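You operate a simulated robot arm through the tools that you are given. There is no shell and no other tool. Be economical: measure what you need, move in short steps, check, and stop when the job is done.

You are at the controls of a simulated robot arm. One attempt, no reset.

Task
Tap the floor bung home, mop the cab floor dry and fold the mat down.
Fine: mop before the mat goes down; sponge and mallet go back where they lay; fingers out from under the heel mat.

The check looks at the end state, three seconds after you hand in, the way a careful person would. Anything else that was tipped, shoved, dropped, spilled or broken makes it a failure. Flat cloth is picked up by pressing the open fingertips on it (5 to 10 N) and closing them slowly along it; thin cloth reads only 2 to 8 mm in the jaws.

Robot
A 6-joint arm with a two-finger parallel gripper, fixed in place. Base frame: the origin is at the foot of the arm, x ahead of it, y to its left, z up. Lengths are in m, angles in rad, forces in N, time in s.
With the tool pointing down near the work surface it reaches from about 0.18 to 0.76 m from the base axis. Its first joint turns from -2.897 to 2.897 rad. Payload 3.91 kg.
The TCP is the grasp point between the finger pads, 0.03 m short of the fingertips. In the tool frame z runs along the fingers and y along their closing line. The gripper opens to 0.11 m. The fingers are 0.02 m wide and 0.01 m thick; the gripper's body (0.048 by 0.112 m) begins 0.055 m behind the TCP.
Orientation is that of the tool frame in the base frame, as a unit quaternion [x, y, z, w]. With the fingers straight down and closing along the base's y, the tool's x points along the base's -x, its y along +y and its z along -z.

Tools
- The arm moves only by the tool arm_command. Its argument "rows" is a list of rows, each an object of numbers (a shift or turn left out is 0, a gripper value left out holds the last): "dx", "dy", "dz": the shift along the tool's x, y, z in m; "wx", "wy", "wz": the turn, a rotation vector about the tool's x, y, z in rad; "fingers": the finger opening in m, from 0 to 0.11. In form: [{"dx": .., "dy": .., "dz": .., "wx": .., "wy": .., "wz": .., "fingers": ..}, ...]. A call has 1 to 12 rows; each row is the pose to reach, as a shift and turn from the pose commanded when the call began, along the tool's axes at that moment. A row lasts 0.2 s, in which the tool goes at most 0.05 m and 0.15 rad; a call with a longer step from one row to the next is refused whole, and so is a gripper value outside its range. Where a pose cannot be reached the arm comes as near as it can. A force on the tool above 50 N (or 10 N above the force at the start of the call, whichever is more), or a blocked arm, ends the call early, and 0.2 s more pass. The fingers move at their own pace (about 0.045 m/s each) and stop on an object; they squeeze with about 41 N. The grip force told is the motor's: it shows also when the fingers shut on nothing. Time passes only in rows, and 0.2 s behind the last, so rows that repeat a pose let the fingers close. The reply holds the time, the measured pose of the TCP, the force on the tool along the base axes, the opening and the grip force, in the units named above and with some noise, with the torque about the TCP (base axes, N m) and any sound that the robot's microphone picked up.
- Cameras (640 x 400 px; columns grow to the right, rows downward): "scene" is fixed at [0.0404, -0.6531, 1.6459]; the picture's right is [0.92, -0.39, 0.00], its down [-0.20, -0.47, -0.86] and it looks along [0.33, 0.79, -0.51] (base axes); focal length 359 px, centre (320, 200). "wrist" rides on the gripper at [0.071, 0.022, -0.107] in the tool frame; the picture's right is [-0.29, 0.96, 0.00], its down [-0.76, -0.23, -0.61] and it looks along [-0.58, -0.18, 0.79] (tool axes); focal length 243 px, centre (320, 200). There is no depth. A picture from a camera that has moved, and an enlarged one, comes with that camera's place and axes in the base frame and with its lens. The place of the scene camera against the robot may be out by one fixed shift of up to 0.025 m in any direction.
- grab_frame(camera): a new picture of that camera. It takes no simulated time.
- raise_lower(by): slides the trunk up (or, below 0, down) by that many m; the arm rides with it, the base frame stays. It gives what a move gives, with no picture.
- inspect(camera, box): a new picture of the part [left, top, right, bottom] of that camera's present view, enlarged. It takes no simulated time.
- job_done(): hands the job in; it is judged then, once.

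Work in short steps. Places have to be worked out from the pictures, the camera data and where the tool is seen: move nearer, look again, correct. Check each grasp and each placing, and mend what went wrong. You have 120 turns and 76 pictures in all, those below and enlarged ones among them. Open the gripper and draw the arm clear of the work before you hand the job in, unless the task says otherwise; then end with one line.

The tools are called as name(argument=value, ...) on one line, values as JSON. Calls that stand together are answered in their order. arm_command: Moves the arm, as the interface text tells. Its arguments: {"type":"object","properties":{"rows":{"type":"array"}},"required":["rows"]} The other tools are called the same way: raise_lower (by) slides the trunk up or down; grab_frame (camera) takes a picture; inspect (camera, box) takes an enlarged picture of a part of a camera's view; job_done () hands the job in.

At the start:

```text
clock: 0.0
tcp_pos: [0.218, 0.2416, 1.3605]
ee_rot: [-0.001, 1.0, 0.001, 0.001]
contact_force: [0.3, 0.1, 0.6]
ft_torque: [-0.01, 0.02, 0.0]
width: 0.11
gripper_force: 0.0
trunk travel left (down, up): [-0.525, 0.065]
```

scene: 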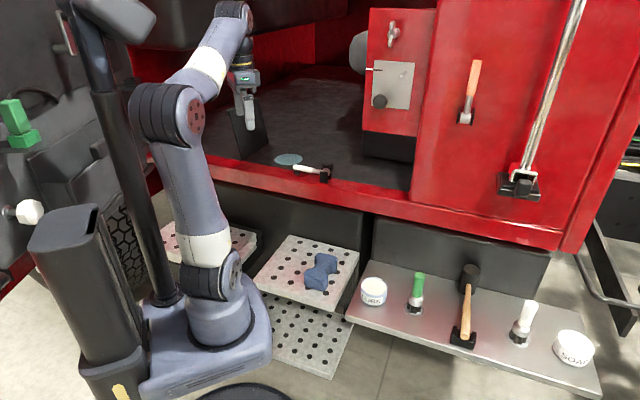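
wrist: 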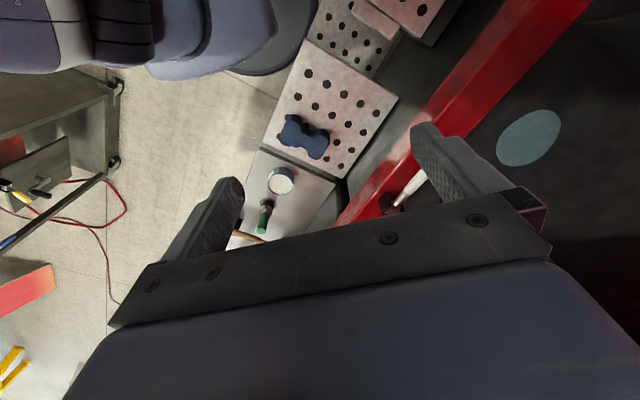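

I'll start by enlarging the work region to identify bung, puddle, mat, sponge and mallet.

inspect(camera="scene", box=[220, 60, 420, 200])

inspect(camera="scene", box=[240, 200, 620, 400])

inspect(camera="wrist", box=[220, 0, 620, 250])

```text
2.86 times, centred on (320, 130) of scene
camera zoom: at [0.0404, -0.6531, 1.6459], right [0.92, -0.39, 0.0], down [-0.2, -0.47, -0.86], along [0.33, 0.79, -0.51], focal length 1025 px, centre (320, 400)
```

zoom: 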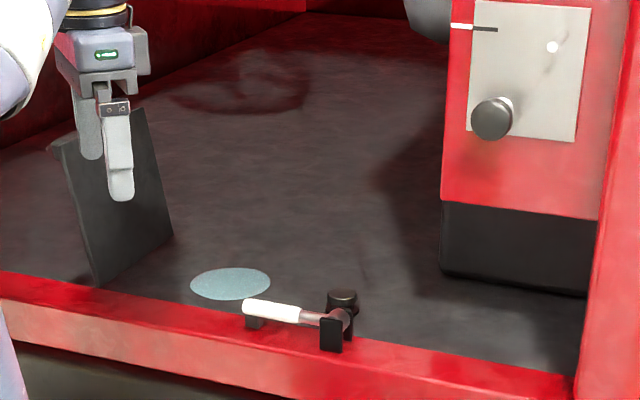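

```text
1.68 times, centred on (430, 300) of scene
camera zoom: at [0.0404, -0.6531, 1.6459], right [0.92, -0.39, 0.0], down [-0.2, -0.47, -0.86], along [0.33, 0.79, -0.51], focal length 604 px, centre (135, 32)
```

zoom: 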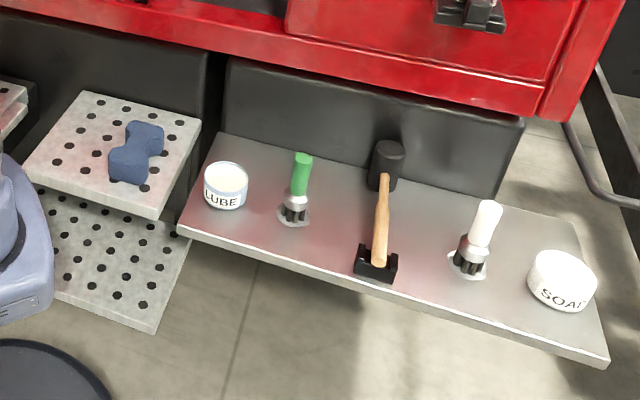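

```text
1.60 times, centred on (420, 125) of wrist
camera zoom: at [0.1446, 0.2633, 1.4664], right [0.29, 0.96, 0.0], down [0.76, -0.23, 0.61], along [0.58, -0.17, -0.79], focal length 388 px, centre (160, 320)
```

zoom: 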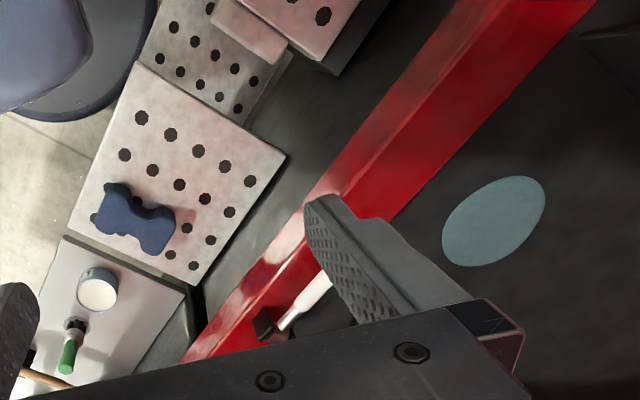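

The puddle is near (0.42, 0.57, 1.06), the sponge near (0.38, 0.15, 0.85) on the step. A dark mat stands up in the cab. I turn the wrist camera toward the cab for a closer view.

arm_command(rows=[{"dx": -0.02, "wz": -0.14}, {"dx": -0.04, "wz": -0.28}, {"dx": -0.06, "wz": -0.42}, {"dx": -0.08, "wz": -0.56}, {"dx": -0.1, "wz": -0.7}, {"dx": -0.12, "wz": -0.84}, {"dx": -0.12, "wz": -0.98}, {"dx": -0.12, "wz": -1.12}])

grab_frame(camera="wrist")

inspect(camera="scene", box=[200, 80, 360, 200])

```text
clock: 1.8
tcp_pos: [0.3379, 0.2407, 1.3587]
ee_rot: [-0.532, 0.847, 0.001, 0.003]
contact_force: [-0.1, -0.1, 0.2]
ft_torque: [-0.02, 0.0, 0.02]
width: 0.1101
gripper_force: 0.0
trunk travel left (down, up): [-0.525, 0.065]
```

```text
70 pictures are left
camera wrist: at [0.2851, 0.186, 1.4647], right [-0.74, 0.68, 0.0], down [0.54, 0.58, 0.61], along [0.41, 0.45, -0.79], focal length 243 px, centre (320, 200)
```

wrist: 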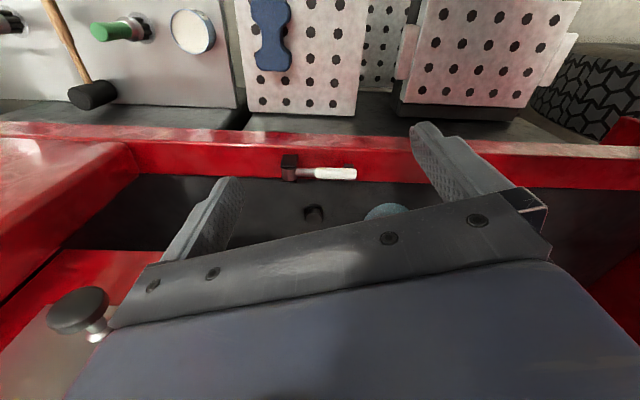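

```text
3.33 times, centred on (280, 140) of scene
camera zoom: at [0.0404, -0.6531, 1.6459], right [0.92, -0.39, 0.0], down [-0.2, -0.47, -0.86], along [0.33, 0.79, -0.51], focal length 1196 px, centre (453, 400)
```

zoom: 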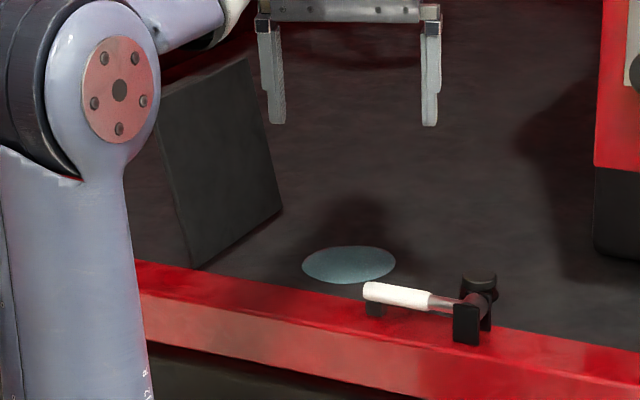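

The black cylinder by the puddle at ≈(0.52, 0.425) looks like the bung, with the small mallet on the sill near (0.45, 0.30). Enlarging for detail.

inspect(camera="wrist", box=[240, 130, 440, 240])

inspect(camera="scene", box=[280, 140, 350, 190])

inspect(camera="scene", box=[430, 250, 510, 360])

```text
3.20 times, centred on (340, 185) of wrist
camera zoom: at [0.2851, 0.186, 1.4647], right [-0.74, 0.68, 0.0], down [0.54, 0.58, 0.61], along [0.41, 0.45, -0.79], focal length 776 px, centre (256, 248)
```

zoom: 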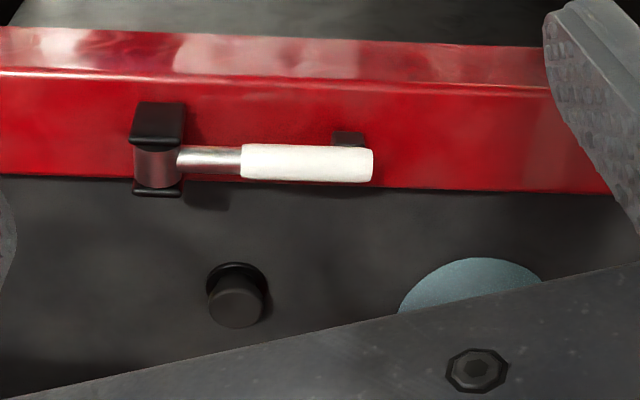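

```text
8.00 times, centred on (315, 165) of scene
camera zoom: at [0.0404, -0.6531, 1.6459], right [0.92, -0.39, 0.0], down [-0.2, -0.47, -0.86], along [0.33, 0.79, -0.51], focal length 2871 px, centre (360, 480)
```

zoom: 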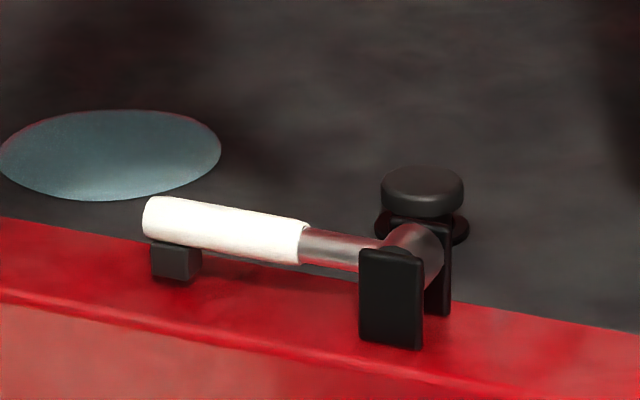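

```text
3.64 times, centred on (470, 305) of scene
camera zoom: at [0.0404, -0.6531, 1.6459], right [0.92, -0.39, 0.0], down [-0.2, -0.47, -0.86], along [0.33, 0.79, -0.51], focal length 1305 px, centre (-226, -182)
```

zoom: 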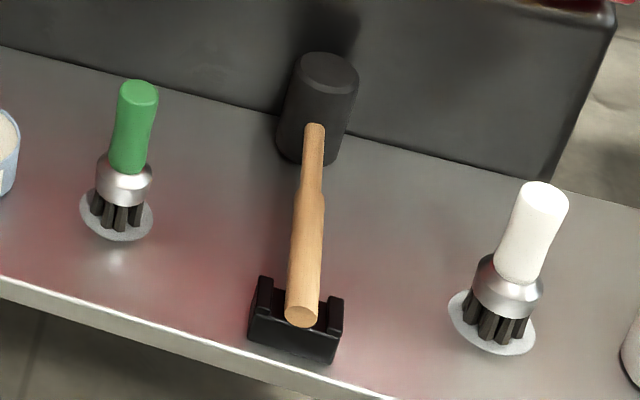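

The sill tool lies along the sill, direction (-0.74, 0.68), handle at ≈(0.41, 0.36, 1.12), head ≈(0.46, 0.31). I move above it to see how head and cradle are shaped.

arm_command(rows=[{"dx": -0.03, "dy": -0.012, "dz": 0.033}, {"dx": -0.06, "dy": -0.024, "dz": 0.066}, {"dx": -0.09, "dy": -0.036, "dz": 0.09}, {"dx": -0.116, "dy": -0.046, "dz": 0.12}])

grab_frame(camera="wrist")

```text
clock: 2.8
tcp_pos: [0.432, 0.3228, 1.2381]
ee_rot: [-0.532, 0.847, 0.0, 0.0]
contact_force: [0.6, 0.5, -0.9]
ft_torque: [-0.01, 0.01, 0.01]
width: 0.11
gripper_force: 0.1
trunk travel left (down, up): [-0.525, 0.065]
```

```text
65 pictures are left
camera wrist: at [0.3798, 0.2684, 1.3447], right [-0.73, 0.68, 0.0], down [0.54, 0.58, 0.61], along [0.41, 0.45, -0.79], focal length 243 px, centre (320, 200)
```

wrist: 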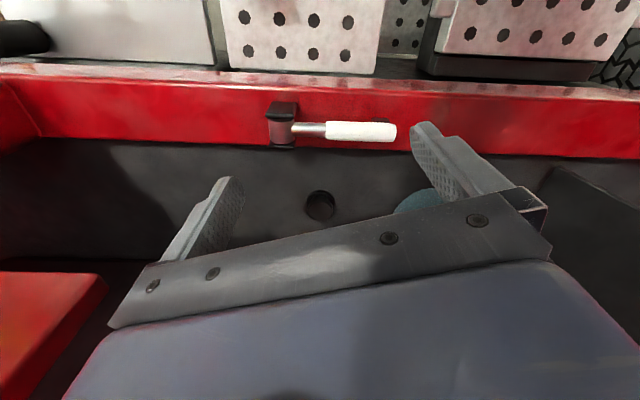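

inspect(camera="wrist", box=[240, 80, 440, 230])

```text
2.67 times, centred on (340, 155) of wrist
camera zoom: at [0.3798, 0.2684, 1.3447], right [-0.73, 0.68, 0.0], down [0.54, 0.58, 0.61], along [0.41, 0.45, -0.79], focal length 647 px, centre (267, 320)
```

zoom: 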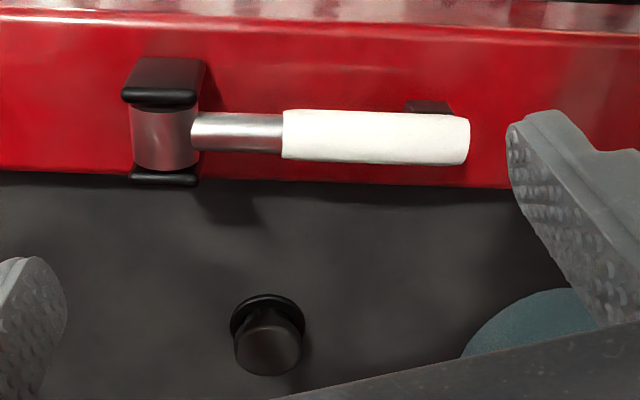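

The tool has a cylindrical steel head held between two black plates, its handle running at yaw ≈138°. The bung stands at ≈(0.524, 0.427). I turn the gripper so it closes across the handle and hover above it.

arm_command(rows=[{"dx": -0.01, "dy": 0.005, "dz": 0.0, "wz": -0.143}, {"dx": -0.019, "dy": 0.0115, "wz": -0.286}, {"dx": -0.019, "dy": 0.0115, "wz": -0.429}, {"dx": -0.019, "dy": 0.0115, "wz": -0.572}, {"dx": -0.019, "dy": 0.0115, "wz": -0.715}, {"dx": -0.019, "dy": 0.0115, "wz": -0.858}, {"dx": -0.019, "dy": 0.0115, "wz": -1.0}, {"dx": -0.019, "dy": 0.0115, "wz": -1.143}, {"dx": -0.019, "dy": 0.0115, "wz": -1.287, "dz": 0.02}, {"dx": -0.019, "dy": 0.0115, "wz": -1.287, "dz": 0.035}])

grab_frame(camera="wrist")

inspect(camera="scene", box=[270, 110, 370, 190])

```text
clock: 5.0
tcp_pos: [0.4283, 0.3494, 1.2049]
ee_rot: [0.934, -0.359, 0.001, -0.001]
contact_force: [0.2, 0.2, 1.3]
ft_torque: [0.0, 0.0, -0.01]
width: 0.1103
gripper_force: 0.0
trunk travel left (down, up): [-0.525, 0.065]
```

```text
63 pictures are left
camera wrist: at [0.4652, 0.2862, 1.3121], right [-0.86, -0.52, 0.0], down [-0.41, 0.68, 0.61], along [-0.31, 0.52, -0.79], focal length 243 px, centre (320, 200)
```

wrist: 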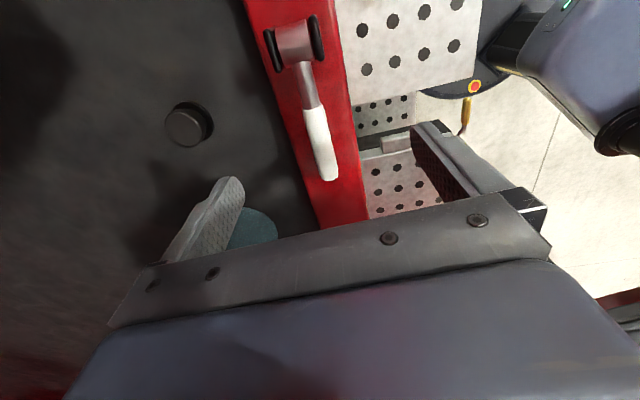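

```text
5.00 times, centred on (320, 150) of scene
camera zoom: at [0.0404, -0.6531, 1.6459], right [0.92, -0.39, 0.0], down [-0.2, -0.47, -0.86], along [0.33, 0.79, -0.51], focal length 1794 px, centre (320, 450)
```

zoom: 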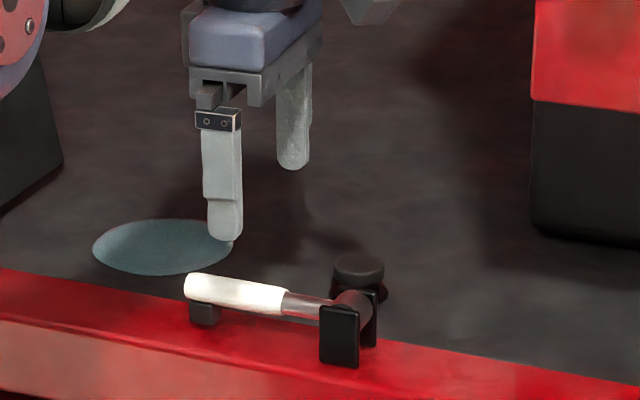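

Re-triangulated: handle axis z≈1.095, head (0.475, 0.312), tool yaw ≈135°; bung top ≈(0.543, 0.447, 1.055). I lower toward a grip point 48 mm from the head.

arm_command(rows=[{"dx": 0.0117, "dy": -0.006, "dz": 0.03, "wz": 0.05, "fingers": 0.06}, {"dx": 0.0117, "dy": -0.006, "dz": 0.06, "wz": 0.05}, {"dx": 0.0117, "dy": -0.006, "dz": 0.08, "wz": 0.05}, {"dx": 0.0117, "dy": -0.006, "dz": 0.08, "wz": 0.05}])

grab_frame(camera="wrist")

inspect(camera="scene", box=[285, 130, 345, 190])

```text
clock: 6.0
tcp_pos: [0.4381, 0.3481, 1.1257]
ee_rot: [0.925, -0.381, 0.0, 0.0]
contact_force: [0.9, -0.8, 0.2]
ft_torque: [0.01, 0.0, -0.02]
width: 0.0601
gripper_force: 0.1
trunk travel left (down, up): [-0.525, 0.065]
```

```text
61 pictures are left
camera wrist: at [0.4718, 0.2812, 1.2314], right [-0.88, -0.47, 0.0], down [-0.38, 0.7, 0.61], along [-0.29, 0.54, -0.79], focal length 243 px, centre (320, 200)
```

wrist: 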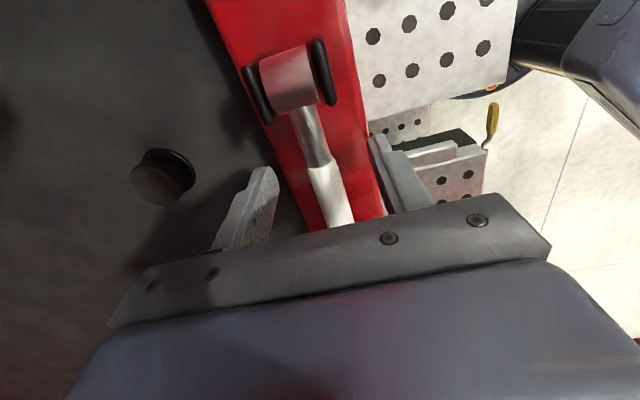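

```text
6.67 times, centred on (315, 160) of scene
camera zoom: at [0.0404, -0.6531, 1.6459], right [0.92, -0.39, 0.0], down [-0.2, -0.47, -0.86], along [0.33, 0.79, -0.51], focal length 2392 px, centre (353, 467)
```

zoom: 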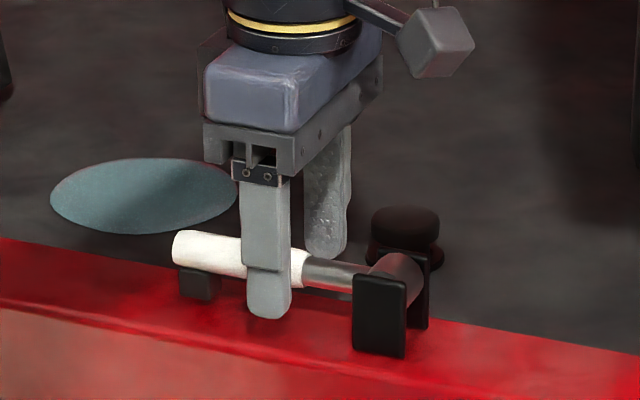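

Fingers straddle the white grip near the neck. Lowering 14 mm and closing.

arm_command(rows=[{"dz": 0.008}, {"dz": 0.014}, {"dz": 0.014, "fingers": 0.0}, {"dz": 0.014}, {"dz": 0.014}, {"dz": 0.014}, {"dz": 0.014}])

inspect(camera="scene", box=[285, 130, 345, 190])

```text
clock: 7.6
tcp_pos: [0.4377, 0.3462, 1.1114]
ee_rot: [0.924, -0.382, 0.0, 0.0]
contact_force: [-13.2, -14.2, -7.4]
ft_torque: [-0.01, 0.37, 0.16]
width: 0.0244
gripper_force: 45.1
trunk travel left (down, up): [-0.525, 0.065]
```

```text
6.67 times, centred on (315, 160) of scene
camera zoom: at [0.0404, -0.6531, 1.6459], right [0.92, -0.39, 0.0], down [-0.2, -0.47, -0.86], along [0.33, 0.79, -0.51], focal length 2392 px, centre (353, 467)
```

zoom: 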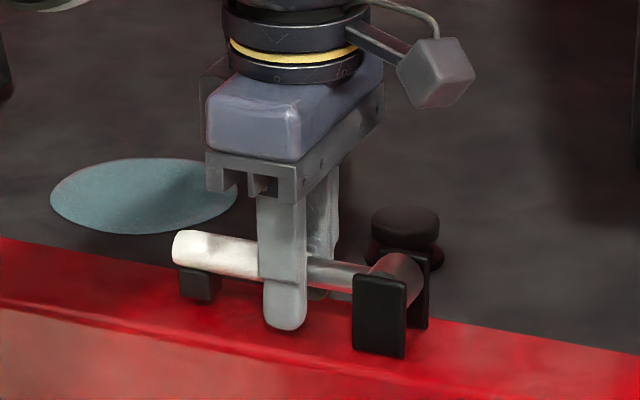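

Grip holds (24.4 mm), with a ~19 N side load from slight off-centring. I relax sideways a bit before lifting.

arm_command(rows=[{"dy": 0.002}, {"dy": 0.003}, {"dy": 0.003}])

```text
clock: 8.4
tcp_pos: [0.4381, 0.3447, 1.1117]
ee_rot: [0.924, -0.382, 0.001, -0.002]
contact_force: [-2.6, -5.1, -8.9]
ft_torque: [0.35, 0.15, 0.04]
width: 0.0244
gripper_force: 45.5
trunk travel left (down, up): [-0.525, 0.065]
```

Side load mostly gone; recording home pose (0.438, 0.345, 1.112). Lifting straight up.

arm_command(rows=[{"dz": -0.01}, {"dz": -0.03}, {"dz": -0.06}, {"dz": -0.09}, {"dz": -0.09}])

grab_frame(camera="wrist")

inspect(camera="scene", box=[265, 110, 365, 190])

```text
clock: 9.4
tcp_pos: [0.4459, 0.3387, 1.1835]
ee_rot: [0.923, -0.386, 0.002, 0.006]
contact_force: [12.7, -6.7, -10.4]
ft_torque: [-0.41, -0.57, -0.07]
width: 0.0241
gripper_force: 45.1
trunk travel left (down, up): [-0.525, 0.065]
stopped in row 4: the force on the tool passed its limit at 75 N (the readings are from after the stop); the commanded pose is now the measured one
```

```text
58 pictures are left
camera wrist: at [0.4783, 0.2739, 1.2909], right [-0.89, -0.47, 0.01], down [-0.37, 0.71, 0.6], along [-0.28, 0.53, -0.8], focal length 243 px, centre (320, 200)
```

wrist: 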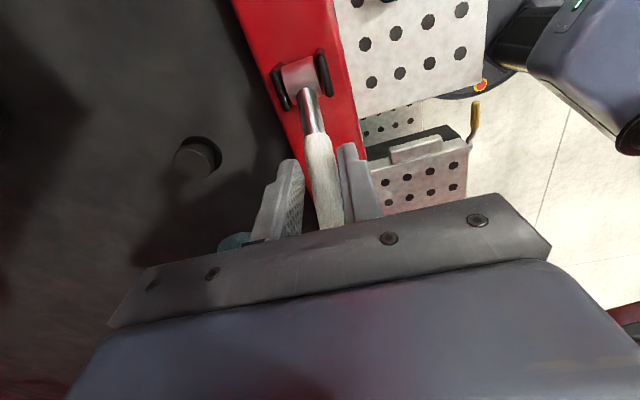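

```text
5.00 times, centred on (315, 150) of scene
camera zoom: at [0.0404, -0.6531, 1.6459], right [0.92, -0.39, 0.0], down [-0.2, -0.47, -0.86], along [0.33, 0.79, -0.51], focal length 1794 px, centre (345, 450)
```

zoom: 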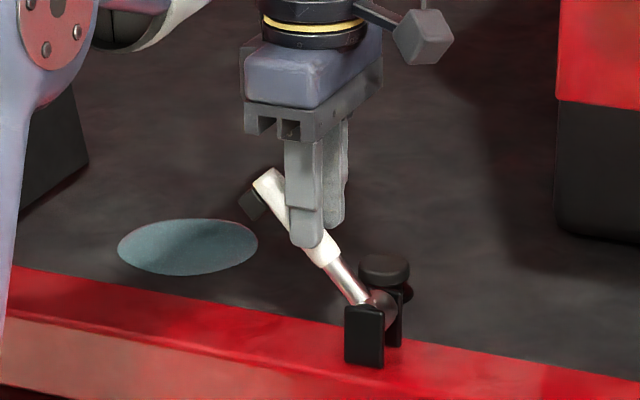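

This "hammer" is actually a hinged lever fixed to the sill. It swung up, so it isn't the mallet (that's the wooden-handled one on the tray). I must put the lever back: fold it down along its arc around the pivot.

arm_command(rows=[{"dx": -0.007, "dz": 0.005}, {"dx": -0.0137, "dz": 0.011}, {"dx": -0.02, "dz": 0.018}, {"dx": -0.026, "dz": 0.0265}, {"dx": -0.031, "dz": 0.036}, {"dx": -0.033, "dz": 0.045}])

inspect(camera="scene", box=[265, 110, 365, 190])

```text
clock: 10.8
tcp_pos: [0.4194, 0.364, 1.1396]
ee_rot: [0.923, -0.384, 0.002, 0.004]
contact_force: [17.2, 8.0, 14.6]
ft_torque: [-0.72, -1.1, 0.11]
width: 0.0246
gripper_force: 45.2
trunk travel left (down, up): [-0.525, 0.065]
```

```text
5.00 times, centred on (315, 150) of scene
camera zoom: at [0.0404, -0.6531, 1.6459], right [0.92, -0.39, 0.0], down [-0.2, -0.47, -0.86], along [0.33, 0.79, -0.51], focal length 1794 px, centre (345, 450)
```

zoom: 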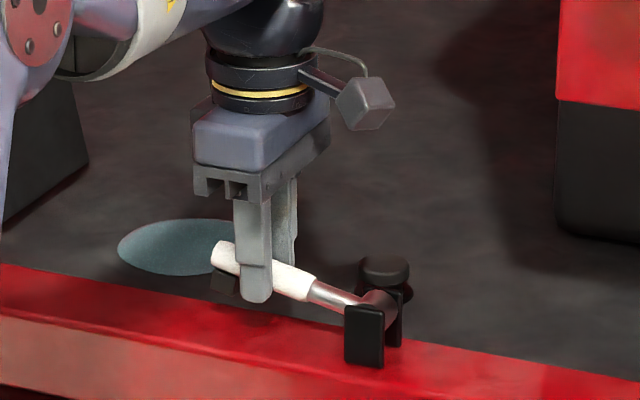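

Folding back works; continue down the last ~28 mm.

arm_command(rows=[{"dx": 0.002, "dz": 0.008}, {"dx": 0.003, "dz": 0.016}, {"dx": 0.003, "dz": 0.023}, {"dx": 0.003, "dz": 0.028}, {"dx": 0.003, "dz": 0.028}])

inspect(camera="scene", box=[265, 110, 365, 190])

```text
clock: 12.0
tcp_pos: [0.4215, 0.3619, 1.1147]
ee_rot: [0.923, -0.385, 0.003, 0.001]
contact_force: [1.3, 18.6, 32.6]
ft_torque: [0.26, -0.03, 0.14]
width: 0.0247
gripper_force: 44.8
trunk travel left (down, up): [-0.525, 0.065]
```

```text
5.00 times, centred on (315, 150) of scene
camera zoom: at [0.0404, -0.6531, 1.6459], right [0.92, -0.39, 0.0], down [-0.2, -0.47, -0.86], along [0.33, 0.79, -0.51], focal length 1794 px, centre (345, 450)
```

zoom: 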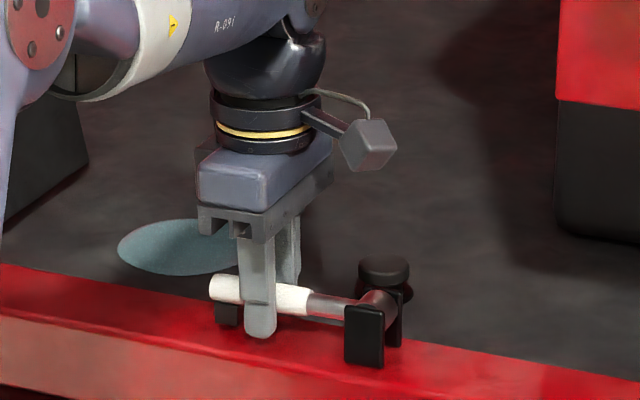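

The lever is seated again (32 N reaction). Releasing and rising away.

arm_command(rows=[{"fingers": 0.07}, {"fingers": 0.07}, {"fingers": 0.07}, {"dz": -0.03}, {"dz": -0.07}, {"dz": -0.11}, {"dz": -0.15}, {"dz": -0.19}])

grab_frame(camera="scene")

inspect(camera="scene", box=[280, 140, 350, 190])

```text
clock: 13.8
tcp_pos: [0.4208, 0.3632, 1.3032]
ee_rot: [0.923, -0.384, 0.003, 0.004]
contact_force: [1.0, 0.8, 0.0]
ft_torque: [0.02, 0.02, 0.0]
width: 0.07
gripper_force: 0.0
trunk travel left (down, up): [-0.525, 0.065]
```

```text
54 pictures are left
```

scene: 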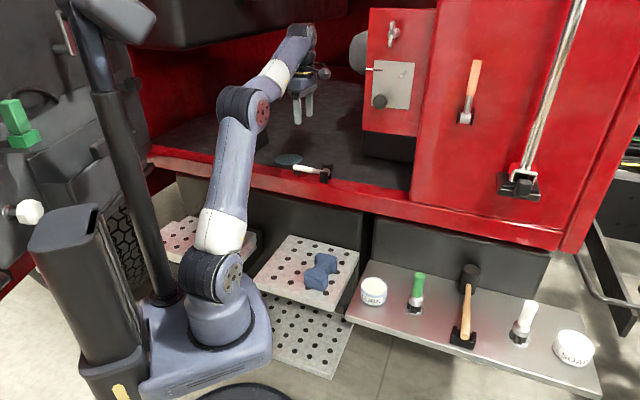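

```text
8.00 times, centred on (315, 165) of scene
camera zoom: at [0.0404, -0.6531, 1.6459], right [0.92, -0.39, 0.0], down [-0.2, -0.47, -0.86], along [0.33, 0.79, -0.51], focal length 2871 px, centre (360, 480)
```

zoom: 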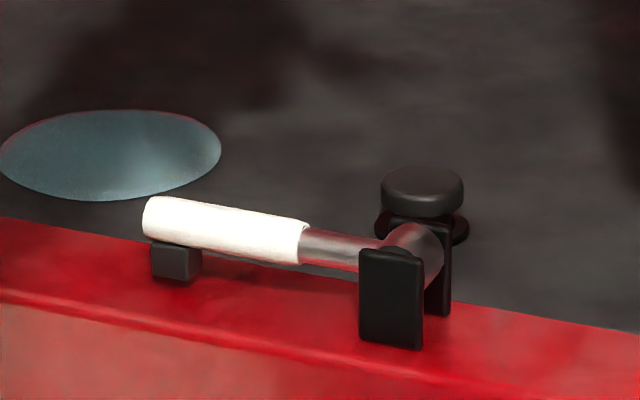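

The lever is back exactly as before. Now the real mallet on the tray: I withdraw toward it, turning the gripper to yaw ≈45° (across its handle).

arm_command(rows=[{"dx": 0.03, "dy": 0.025, "wz": 0.14}, {"dx": 0.06, "dy": 0.05, "wz": 0.28}, {"dx": 0.09, "dy": 0.075, "wz": 0.42}, {"dx": 0.12, "dy": 0.1, "wz": 0.56}, {"dx": 0.15, "dy": 0.125, "wz": 0.7}, {"dx": 0.18, "dy": 0.15, "wz": 0.84}, {"dx": 0.21, "dy": 0.175, "wz": 0.98}, {"dx": 0.24, "dy": 0.2, "wz": 1.12}, {"dx": 0.24, "dy": 0.2, "wz": 1.26}, {"dx": 0.24, "dy": 0.2, "wz": 1.4}, {"dx": 0.24, "dy": 0.2, "wz": 1.567}])

```text
refused: row 11 steps farther than a row can; nothing moved
```

The last turn step was too big; resending with an extra row.

arm_command(rows=[{"dx": 0.03, "dy": 0.025, "wz": 0.14}, {"dx": 0.06, "dy": 0.05, "wz": 0.28}, {"dx": 0.09, "dy": 0.075, "wz": 0.42}, {"dx": 0.12, "dy": 0.1, "wz": 0.56}, {"dx": 0.15, "dy": 0.125, "wz": 0.7}, {"dx": 0.18, "dy": 0.15, "wz": 0.84}, {"dx": 0.21, "dy": 0.175, "wz": 0.98}, {"dx": 0.24, "dy": 0.2, "wz": 1.12}, {"dx": 0.24, "dy": 0.2, "wz": 1.26}, {"dx": 0.24, "dy": 0.2, "wz": 1.4}, {"dx": 0.24, "dy": 0.2, "wz": 1.5}, {"dx": 0.24, "dy": 0.2, "wz": 1.567}])

```text
clock: 16.4
tcp_pos: [0.4473, 0.0525, 1.3037]
ee_rot: [-0.382, 0.924, -0.005, -0.001]
contact_force: [-0.8, -0.3, 0.1]
ft_torque: [0.02, 0.03, 0.01]
width: 0.07
gripper_force: 0.1
trunk travel left (down, up): [-0.525, 0.065]
```

Now lower the trunk 0.22 m and slide sideways over the mallet's handle.

raise_lower(by=-0.22)

arm_command(rows=[{"dy": -0.045}, {"dy": -0.09}, {"dy": -0.135}, {"dy": -0.18}, {"dy": -0.225}, {"dy": -0.27}, {"dy": -0.315}])

grab_frame(camera="wrist")

```text
clock: 18.7
tcp_pos: [0.4474, 0.0519, 1.0849]
ee_rot: [-0.382, 0.924, -0.005, -0.001]
contact_force: [-0.2, 0.5, -0.3]
ft_torque: [0.0, 0.01, -0.02]
width: 0.0702
gripper_force: 0.1
trunk travel left (down, up): [-0.305, 0.285]
```

```text
clock: 20.3
tcp_pos: [0.6036, -0.1297, 1.0514]
ee_rot: [-0.383, 0.924, -0.006, 0.001]
contact_force: [0.3, 0.5, -0.2]
ft_torque: [0.01, -0.02, 0.0]
width: 0.0701
gripper_force: 0.1
out of reach, approached as far as the arm can: row 4, 5, 6, 7
trunk travel left (down, up): [-0.305, 0.285]
```

```text
52 pictures are left
camera wrist: at [0.5365, -0.1634, 1.1575], right [-0.47, 0.88, -0.01], down [0.7, 0.38, 0.61], along [0.54, 0.28, -0.79], focal length 243 px, centre (320, 200)
```

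wrist: 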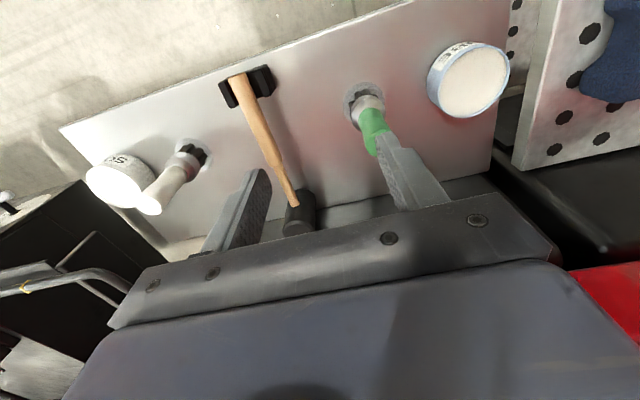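

The mallet handle lies at ≈(0.67, -0.178, 0.858), pointing at ≈43°. High up it's out of reach, so I descend a bit with everything else held and measure where the arm lands.

arm_command(rows=[{"dz": 0.04}, {"dz": 0.08}, {"dz": 0.1}])

grab_frame(camera="wrist")

```text
clock: 21.1
tcp_pos: [0.6041, -0.1294, 0.9505]
ee_rot: [-0.383, 0.924, -0.004, -0.001]
contact_force: [-0.2, 0.5, 0.1]
ft_torque: [0.02, -0.01, 0.0]
width: 0.0698
gripper_force: 0.0
trunk travel left (down, up): [-0.305, 0.285]
```

```text
51 pictures are left
camera wrist: at [0.5375, -0.1638, 1.0573], right [-0.47, 0.88, -0.01], down [0.7, 0.38, 0.61], along [0.54, 0.28, -0.8], focal length 243 px, centre (320, 200)
```

wrist: 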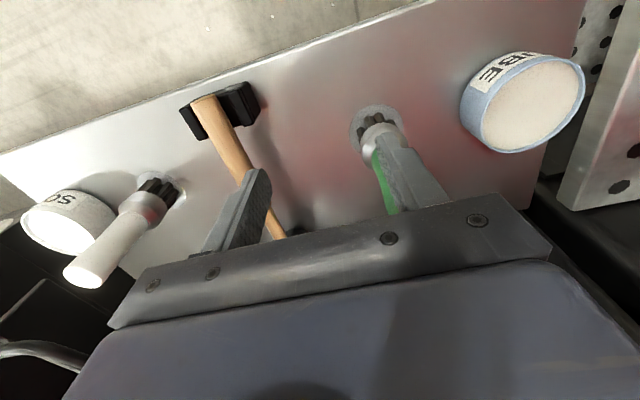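

Handle line confirmed: passes (0.634, -0.211) at ~45°, z 0.857. Moving to a point over (0.69, -0.156).

arm_command(rows=[{"dx": -0.01, "dy": -0.03, "dz": 0.01}, {"dx": -0.025, "dy": -0.055, "dz": 0.02}, {"dx": -0.041, "dy": -0.0795, "dz": 0.035}, {"dx": -0.041, "dy": -0.0795, "dz": 0.05}, {"dx": -0.041, "dy": -0.0795, "dz": 0.05}])

grab_frame(camera="wrist")

inspect(camera="scene", box=[400, 220, 540, 360])

```text
clock: 22.3
tcp_pos: [0.6922, -0.1561, 0.9014]
ee_rot: [-0.383, 0.924, -0.004, -0.001]
contact_force: [0.0, -0.6, -0.2]
ft_torque: [-0.05, 0.0, 0.0]
width: 0.07
gripper_force: 0.0
trunk travel left (down, up): [-0.305, 0.285]
```

```text
50 pictures are left
camera wrist: at [0.6242, -0.1898, 1.0075], right [-0.47, 0.88, -0.01], down [0.7, 0.38, 0.61], along [0.54, 0.28, -0.8], focal length 243 px, centre (320, 200)
```

wrist: 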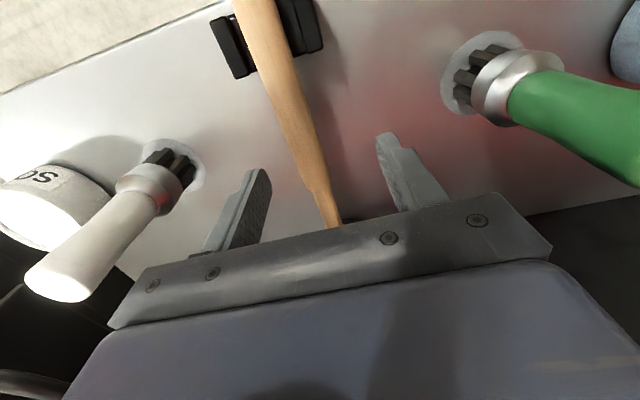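

```text
2.86 times, centred on (470, 290) of scene
camera zoom: at [0.0404, -0.6531, 1.6459], right [0.92, -0.39, 0.0], down [-0.2, -0.47, -0.86], along [0.33, 0.79, -0.51], focal length 1025 px, centre (-109, -57)
```

zoom: 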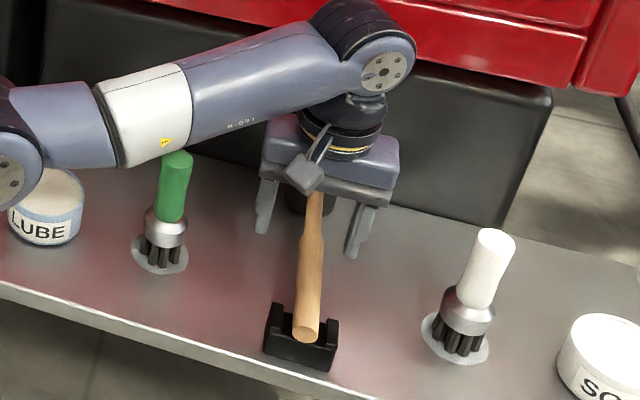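

Well centred over the handle. Lowering 36 mm and closing.

arm_command(rows=[{"dz": 0.015}, {"dz": 0.028}, {"dz": 0.036}, {"dz": 0.036, "fingers": 0.0}, {"dz": 0.036}, {"dz": 0.036}, {"dz": 0.036}, {"dz": 0.036}])

inspect(camera="scene", box=[400, 220, 540, 360])

```text
clock: 24.1
tcp_pos: [0.6914, -0.1576, 0.8674]
ee_rot: [-0.383, 0.924, -0.004, -0.002]
contact_force: [0.6, -4.9, 0.7]
ft_torque: [-0.14, -0.11, -0.43]
width: 0.0257
gripper_force: 41.0
trunk travel left (down, up): [-0.305, 0.285]
```

```text
2.86 times, centred on (470, 290) of scene
camera zoom: at [0.0404, -0.6531, 1.6459], right [0.92, -0.39, 0.0], down [-0.2, -0.47, -0.86], along [0.33, 0.79, -0.51], focal length 1025 px, centre (-109, -57)
```

zoom: 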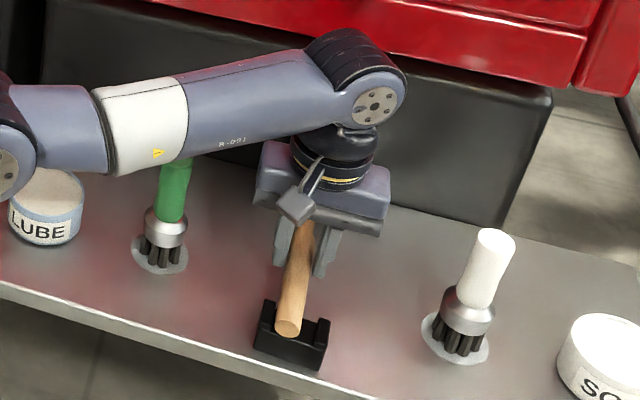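

The fork rest seems to have shifted slightly with the handle as I closed. I inspect before going on.

grab_frame(camera="wrist")

inspect(camera="scene", box=[430, 250, 510, 360])

```text
47 pictures are left
camera wrist: at [0.6232, -0.1917, 0.9729], right [-0.47, 0.88, -0.01], down [0.7, 0.38, 0.61], along [0.54, 0.28, -0.8], focal length 243 px, centre (320, 200)
```

wrist: 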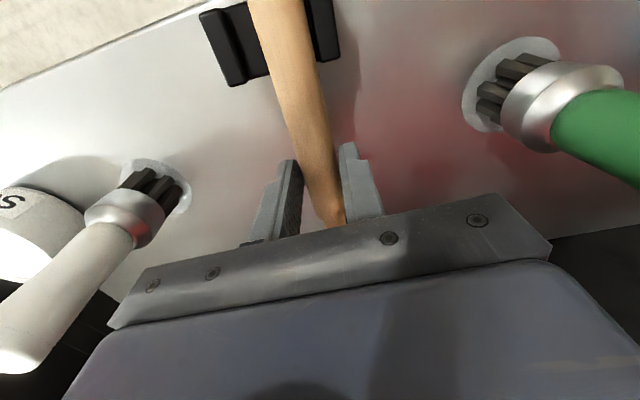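

```text
3.64 times, centred on (470, 305) of scene
camera zoom: at [0.0404, -0.6531, 1.6459], right [0.92, -0.39, 0.0], down [-0.2, -0.47, -0.86], along [0.33, 0.79, -0.51], focal length 1305 px, centre (-226, -182)
```

zoom: 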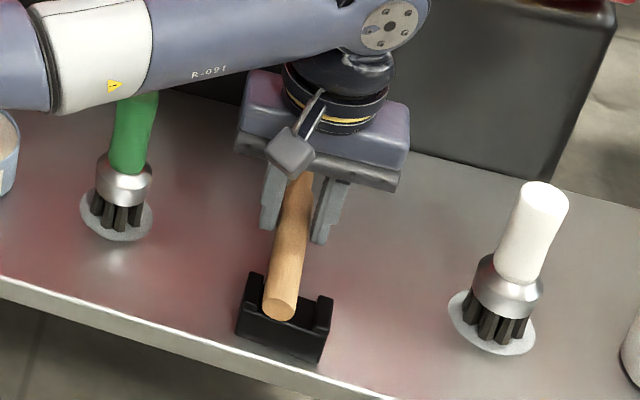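

Closing slid the handle ~10 mm sideways and nudged the fork rest ~7 mm. I push it back the same way while the handle is still between the prongs.

arm_command(rows=[{"dy": -0.003, "wz": -0.02}, {"dy": -0.006, "wz": -0.04}, {"dy": -0.01, "wz": -0.07}, {"dy": -0.013, "wz": -0.08}, {"dy": -0.013, "wz": -0.08}])

inspect(camera="scene", box=[430, 250, 510, 360])

```text
clock: 25.3
tcp_pos: [0.6994, -0.1652, 0.8668]
ee_rot: [-0.42, 0.908, -0.004, -0.002]
contact_force: [2.1, 3.3, 0.0]
ft_torque: [0.19, -0.07, -0.3]
width: 0.0251
gripper_force: 40.9
trunk travel left (down, up): [-0.305, 0.285]
```

```text
3.64 times, centred on (470, 305) of scene
camera zoom: at [0.0404, -0.6531, 1.6459], right [0.92, -0.39, 0.0], down [-0.2, -0.47, -0.86], along [0.33, 0.79, -0.51], focal length 1305 px, centre (-226, -182)
```

zoom: 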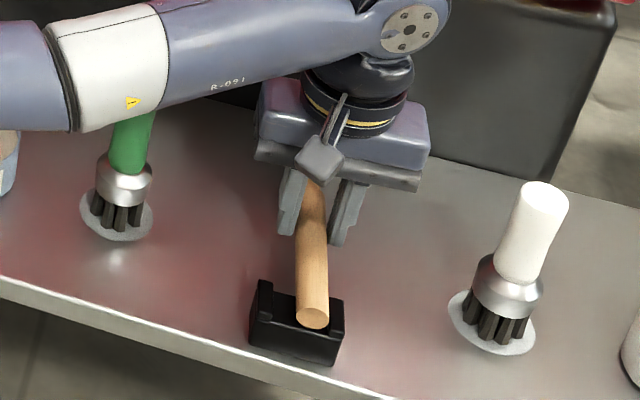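

The fork is back where it was (within ~2 mm). I re-centre the handle in its slot by 7 mm, then lift straight up.

arm_command(rows=[{"dy": 0.003, "wz": 0.01}, {"dy": 0.006, "wz": 0.02}, {"dy": 0.006, "wz": 0.02}])

inspect(camera="scene", box=[430, 250, 510, 360])

```text
clock: 26.1
tcp_pos: [0.6936, -0.1639, 0.8672]
ee_rot: [-0.409, 0.913, -0.004, 0.0]
contact_force: [1.6, -3.2, 1.0]
ft_torque: [-0.05, -0.12, -0.4]
width: 0.0245
gripper_force: 40.9
trunk travel left (down, up): [-0.305, 0.285]
```

```text
3.64 times, centred on (470, 305) of scene
camera zoom: at [0.0404, -0.6531, 1.6459], right [0.92, -0.39, 0.0], down [-0.2, -0.47, -0.86], along [0.33, 0.79, -0.51], focal length 1305 px, centre (-226, -182)
```

zoom: 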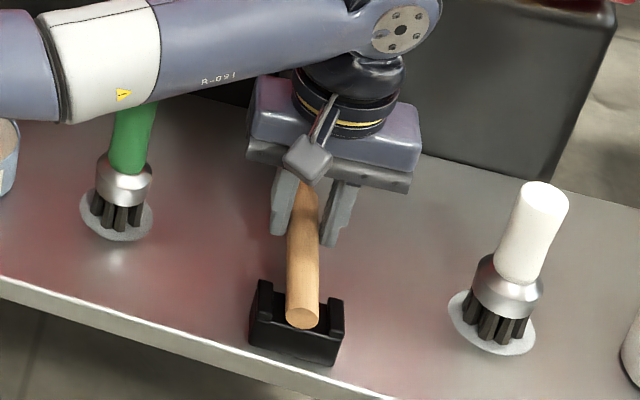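

Handle centred as originally. Home pose for return: TCP (0.694, -0.164, 0.867), yaw 48.3°. Lift 45 mm, then retreat from the truck side.

arm_command(rows=[{"dz": -0.006}, {"dz": -0.015}, {"dz": -0.03}, {"dz": -0.045}, {"dx": 0.03, "dz": -0.05}, {"dx": 0.07, "dz": -0.055}, {"dx": 0.11, "dz": -0.06}])

grab_frame(camera="scene")

grab_frame(camera="wrist")

```text
clock: 27.7
tcp_pos: [0.624, -0.2439, 0.9297]
ee_rot: [-0.41, 0.912, -0.004, -0.002]
contact_force: [0.1, 0.1, -3.5]
ft_torque: [-0.3, 0.3, -0.03]
width: 0.0245
gripper_force: 41.1
out of reach, approached as far as the arm can: row 4
trunk travel left (down, up): [-0.305, 0.285]
```

```text
43 pictures are left
```

scene: 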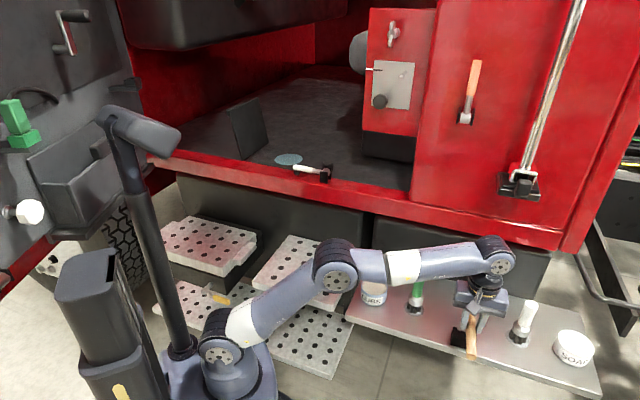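

```text
42 pictures are left
camera wrist: at [0.5585, -0.2818, 1.0357], right [-0.52, 0.85, -0.01], down [0.68, 0.42, 0.6], along [0.52, 0.31, -0.8], focal length 243 px, centre (320, 200)
```

wrist: 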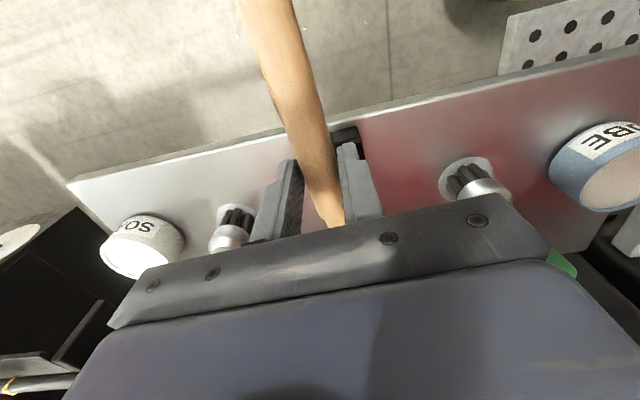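

Mallet is held (≈0.36 kg) and the fork stayed. Raising the trunk clear.

raise_lower(by=0.27)

```text
clock: 30.4
tcp_pos: [0.6234, -0.2455, 1.1982]
ee_rot: [-0.41, 0.912, -0.004, -0.003]
contact_force: [-4.7, -5.5, -11.4]
ft_torque: [-0.9, 1.06, -0.12]
width: 0.0249
gripper_force: 41.3
trunk travel left (down, up): [-0.575, 0.015]
```

Forces went up during the lift; checking for contact.

arm_command(rows=[{"dx": 0.0}])

grab_frame(camera="scene")

```text
clock: 30.9
tcp_pos: [0.6235, -0.2447, 1.1992]
ee_rot: [-0.409, 0.912, -0.004, 0.0]
contact_force: [-5.6, -6.0, -11.6]
ft_torque: [-0.92, 1.03, -0.17]
width: 0.0245
gripper_force: 40.5
trunk travel left (down, up): [-0.575, 0.015]
```

```text
41 pictures are left
```

scene: 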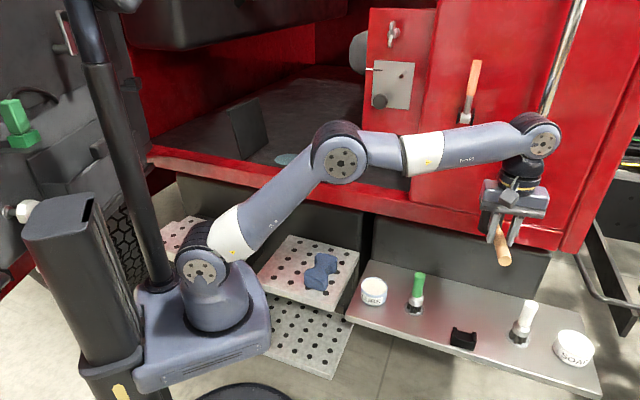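

The head seems to touch the red panel or its latch; I lower slightly and back away.

arm_command(rows=[{"dz": 0.01}, {"dx": 0.02, "dz": 0.012}, {"dx": 0.06, "dz": 0.012}, {"dx": 0.1, "dz": 0.012}, {"dx": 0.14, "dz": 0.0}])

grab_frame(camera="scene")

grab_frame(camera="wrist")

```text
clock: 32.0
tcp_pos: [0.5304, -0.3511, 1.2001]
ee_rot: [-0.411, 0.912, -0.004, -0.001]
contact_force: [-0.9, 0.1, -4.6]
ft_torque: [-0.29, 0.26, 0.01]
width: 0.0246
gripper_force: 40.7
trunk travel left (down, up): [-0.575, 0.015]
```

```text
40 pictures are left
```

scene: 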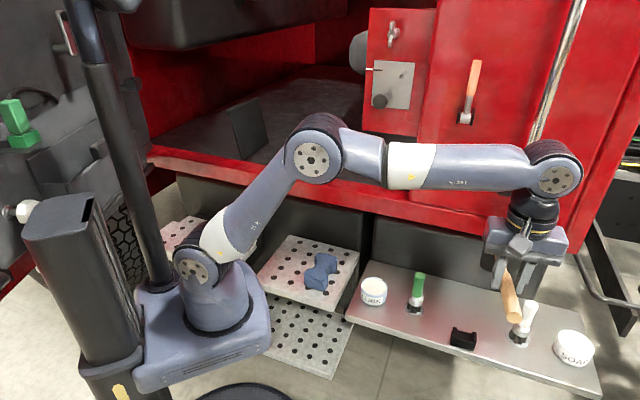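

```text
39 pictures are left
camera wrist: at [0.4645, -0.3889, 1.3073], right [-0.52, 0.85, -0.01], down [0.68, 0.42, 0.61], along [0.52, 0.31, -0.8], focal length 243 px, centre (320, 200)
```

wrist: 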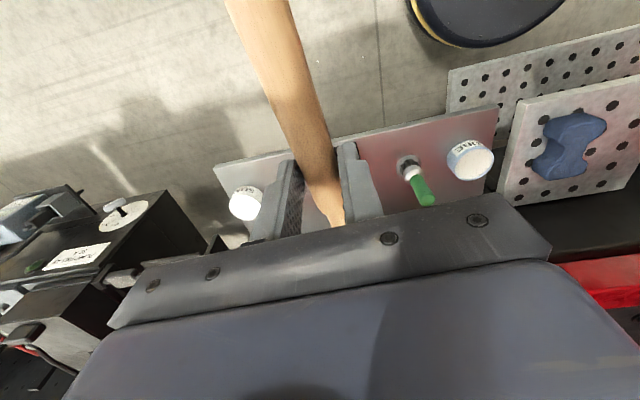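

Free again: readings match the lone mallet. Now route back toward the cab opening while turning the mallet to yaw ≈ -25°.

arm_command(rows=[{"dx": -0.017, "dy": 0.036, "dz": -0.005, "wz": 0.13}, {"dx": -0.034, "dy": 0.072, "dz": -0.01, "wz": 0.26}, {"dx": -0.051, "dy": 0.108, "dz": -0.015, "wz": 0.39}, {"dx": -0.068, "dy": 0.144, "dz": -0.02, "wz": 0.52}, {"dx": -0.085, "dy": 0.18, "dz": -0.025, "wz": 0.65}, {"dx": -0.102, "dy": 0.216, "dz": -0.03, "wz": 0.78}, {"dx": -0.119, "dy": 0.252, "dz": -0.035, "wz": 0.91}, {"dx": -0.136, "dy": 0.288, "dz": -0.04, "wz": 1.04}, {"dx": -0.153, "dy": 0.324, "dz": -0.045, "wz": 1.17}, {"dx": -0.163, "dy": 0.345, "dz": -0.05, "wz": 1.28}])

```text
clock: 34.2
tcp_pos: [0.3814, 0.0045, 1.2476]
ee_rot: [0.215, 0.977, -0.004, 0.001]
contact_force: [0.0, -0.3, -4.8]
ft_torque: [0.16, 0.32, 0.01]
width: 0.0247
gripper_force: 41.4
trunk travel left (down, up): [-0.575, 0.015]
```

Continue into the cab opening above the sill, stopping short to look.

arm_command(rows=[{"dx": 0.014, "dy": 0.0394}, {"dx": 0.028, "dy": 0.0789}, {"dx": 0.042, "dy": 0.118}, {"dx": 0.056, "dy": 0.158}, {"dx": 0.07, "dy": 0.197}, {"dx": 0.084, "dy": 0.237}, {"dx": 0.098, "dy": 0.276}, {"dx": 0.112, "dy": 0.316, "dz": 0.01}, {"dx": 0.1265, "dy": 0.355, "dz": 0.025}])

grab_frame(camera="wrist")

inspect(camera="scene", box=[260, 90, 400, 190])

```text
clock: 36.2
tcp_pos: [0.4162, 0.3796, 1.218]
ee_rot: [0.215, 0.976, -0.004, 0.0]
contact_force: [-0.3, 0.1, -4.5]
ft_torque: [0.15, 0.38, -0.01]
width: 0.0244
gripper_force: 40.9
trunk travel left (down, up): [-0.575, 0.015]
```

```text
38 pictures are left
camera wrist: at [0.3591, 0.4298, 1.3246], right [0.67, 0.75, -0.01], down [0.59, -0.52, 0.61], along [0.45, -0.41, -0.79], focal length 243 px, centre (320, 200)
```

wrist: 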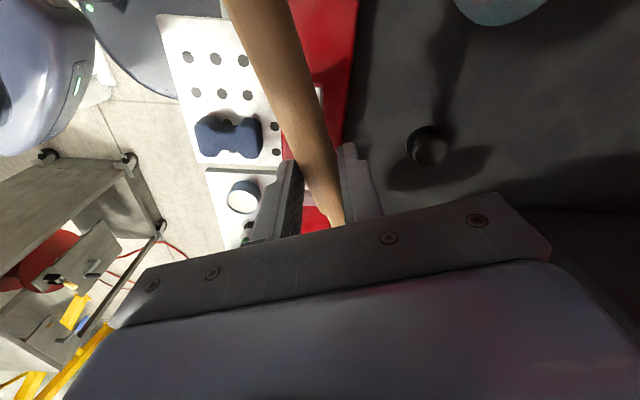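

```text
4.00 times, centred on (330, 140) of scene
camera zoom: at [0.0404, -0.6531, 1.6459], right [0.92, -0.39, 0.0], down [-0.2, -0.47, -0.86], along [0.33, 0.79, -0.51], focal length 1435 px, centre (280, 440)
```

zoom: 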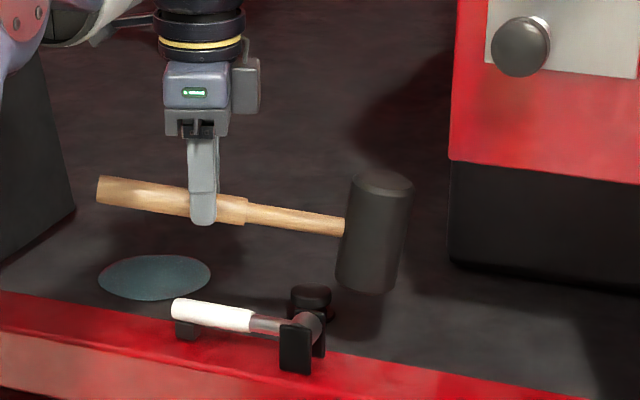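

The mallet sags ~10° head-down; head axis is ≈0.14 m from the TCP, head ≈54 mm wide, 94 mm long. I level it by tilting and bring the head above the bung at ≈(0.54, 0.445).

arm_command(rows=[{"dx": 0.015, "dy": 0.03, "wy": -0.06}, {"dx": 0.03, "dy": 0.06, "wy": -0.12}, {"dx": 0.045, "dy": 0.09, "wy": -0.17}, {"dx": 0.055, "dy": 0.111, "wy": -0.17, "dz": 0.02}, {"dx": 0.055, "dy": 0.111, "wy": -0.17, "dz": 0.045}, {"dx": 0.055, "dy": 0.111, "wy": -0.17, "dz": 0.065}])

grab_frame(camera="wrist")

inspect(camera="scene", box=[260, 100, 380, 190])

```text
clock: 37.6
tcp_pos: [0.4132, 0.4994, 1.1521]
ee_rot: [0.215, 0.973, -0.022, 0.084]
contact_force: [-0.2, -0.1, -4.7]
ft_torque: [0.15, 0.35, 0.03]
width: 0.0247
gripper_force: 41.3
trunk travel left (down, up): [-0.575, 0.015]
```

```text
36 pictures are left
camera wrist: at [0.341, 0.5569, 1.2445], right [0.66, 0.75, 0.04], down [0.49, -0.48, 0.73], along [0.57, -0.46, -0.68], focal length 243 px, centre (320, 200)
```

wrist: 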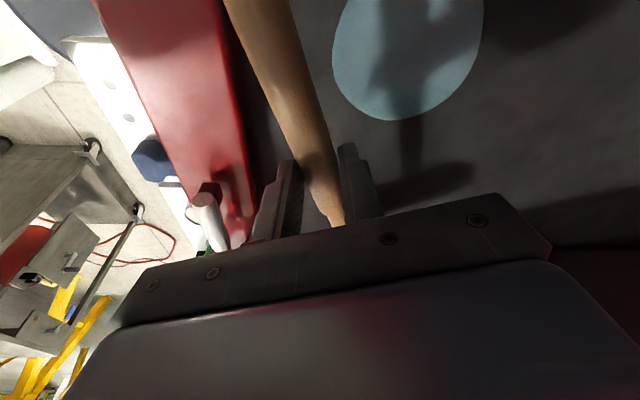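

```text
4.44 times, centred on (320, 145) of scene
camera zoom: at [0.0404, -0.6531, 1.6459], right [0.92, -0.39, 0.0], down [-0.2, -0.47, -0.86], along [0.33, 0.79, -0.51], focal length 1595 px, centre (320, 444)
```

zoom: 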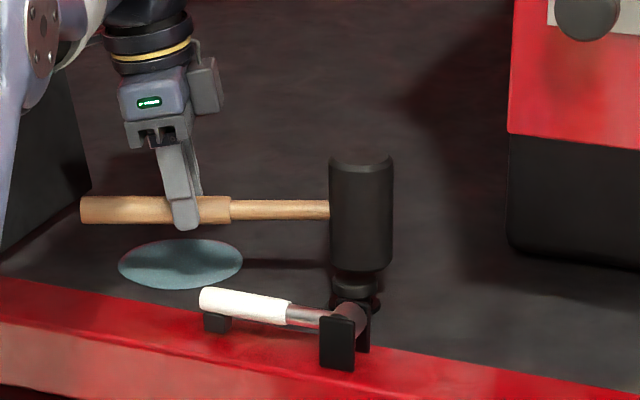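

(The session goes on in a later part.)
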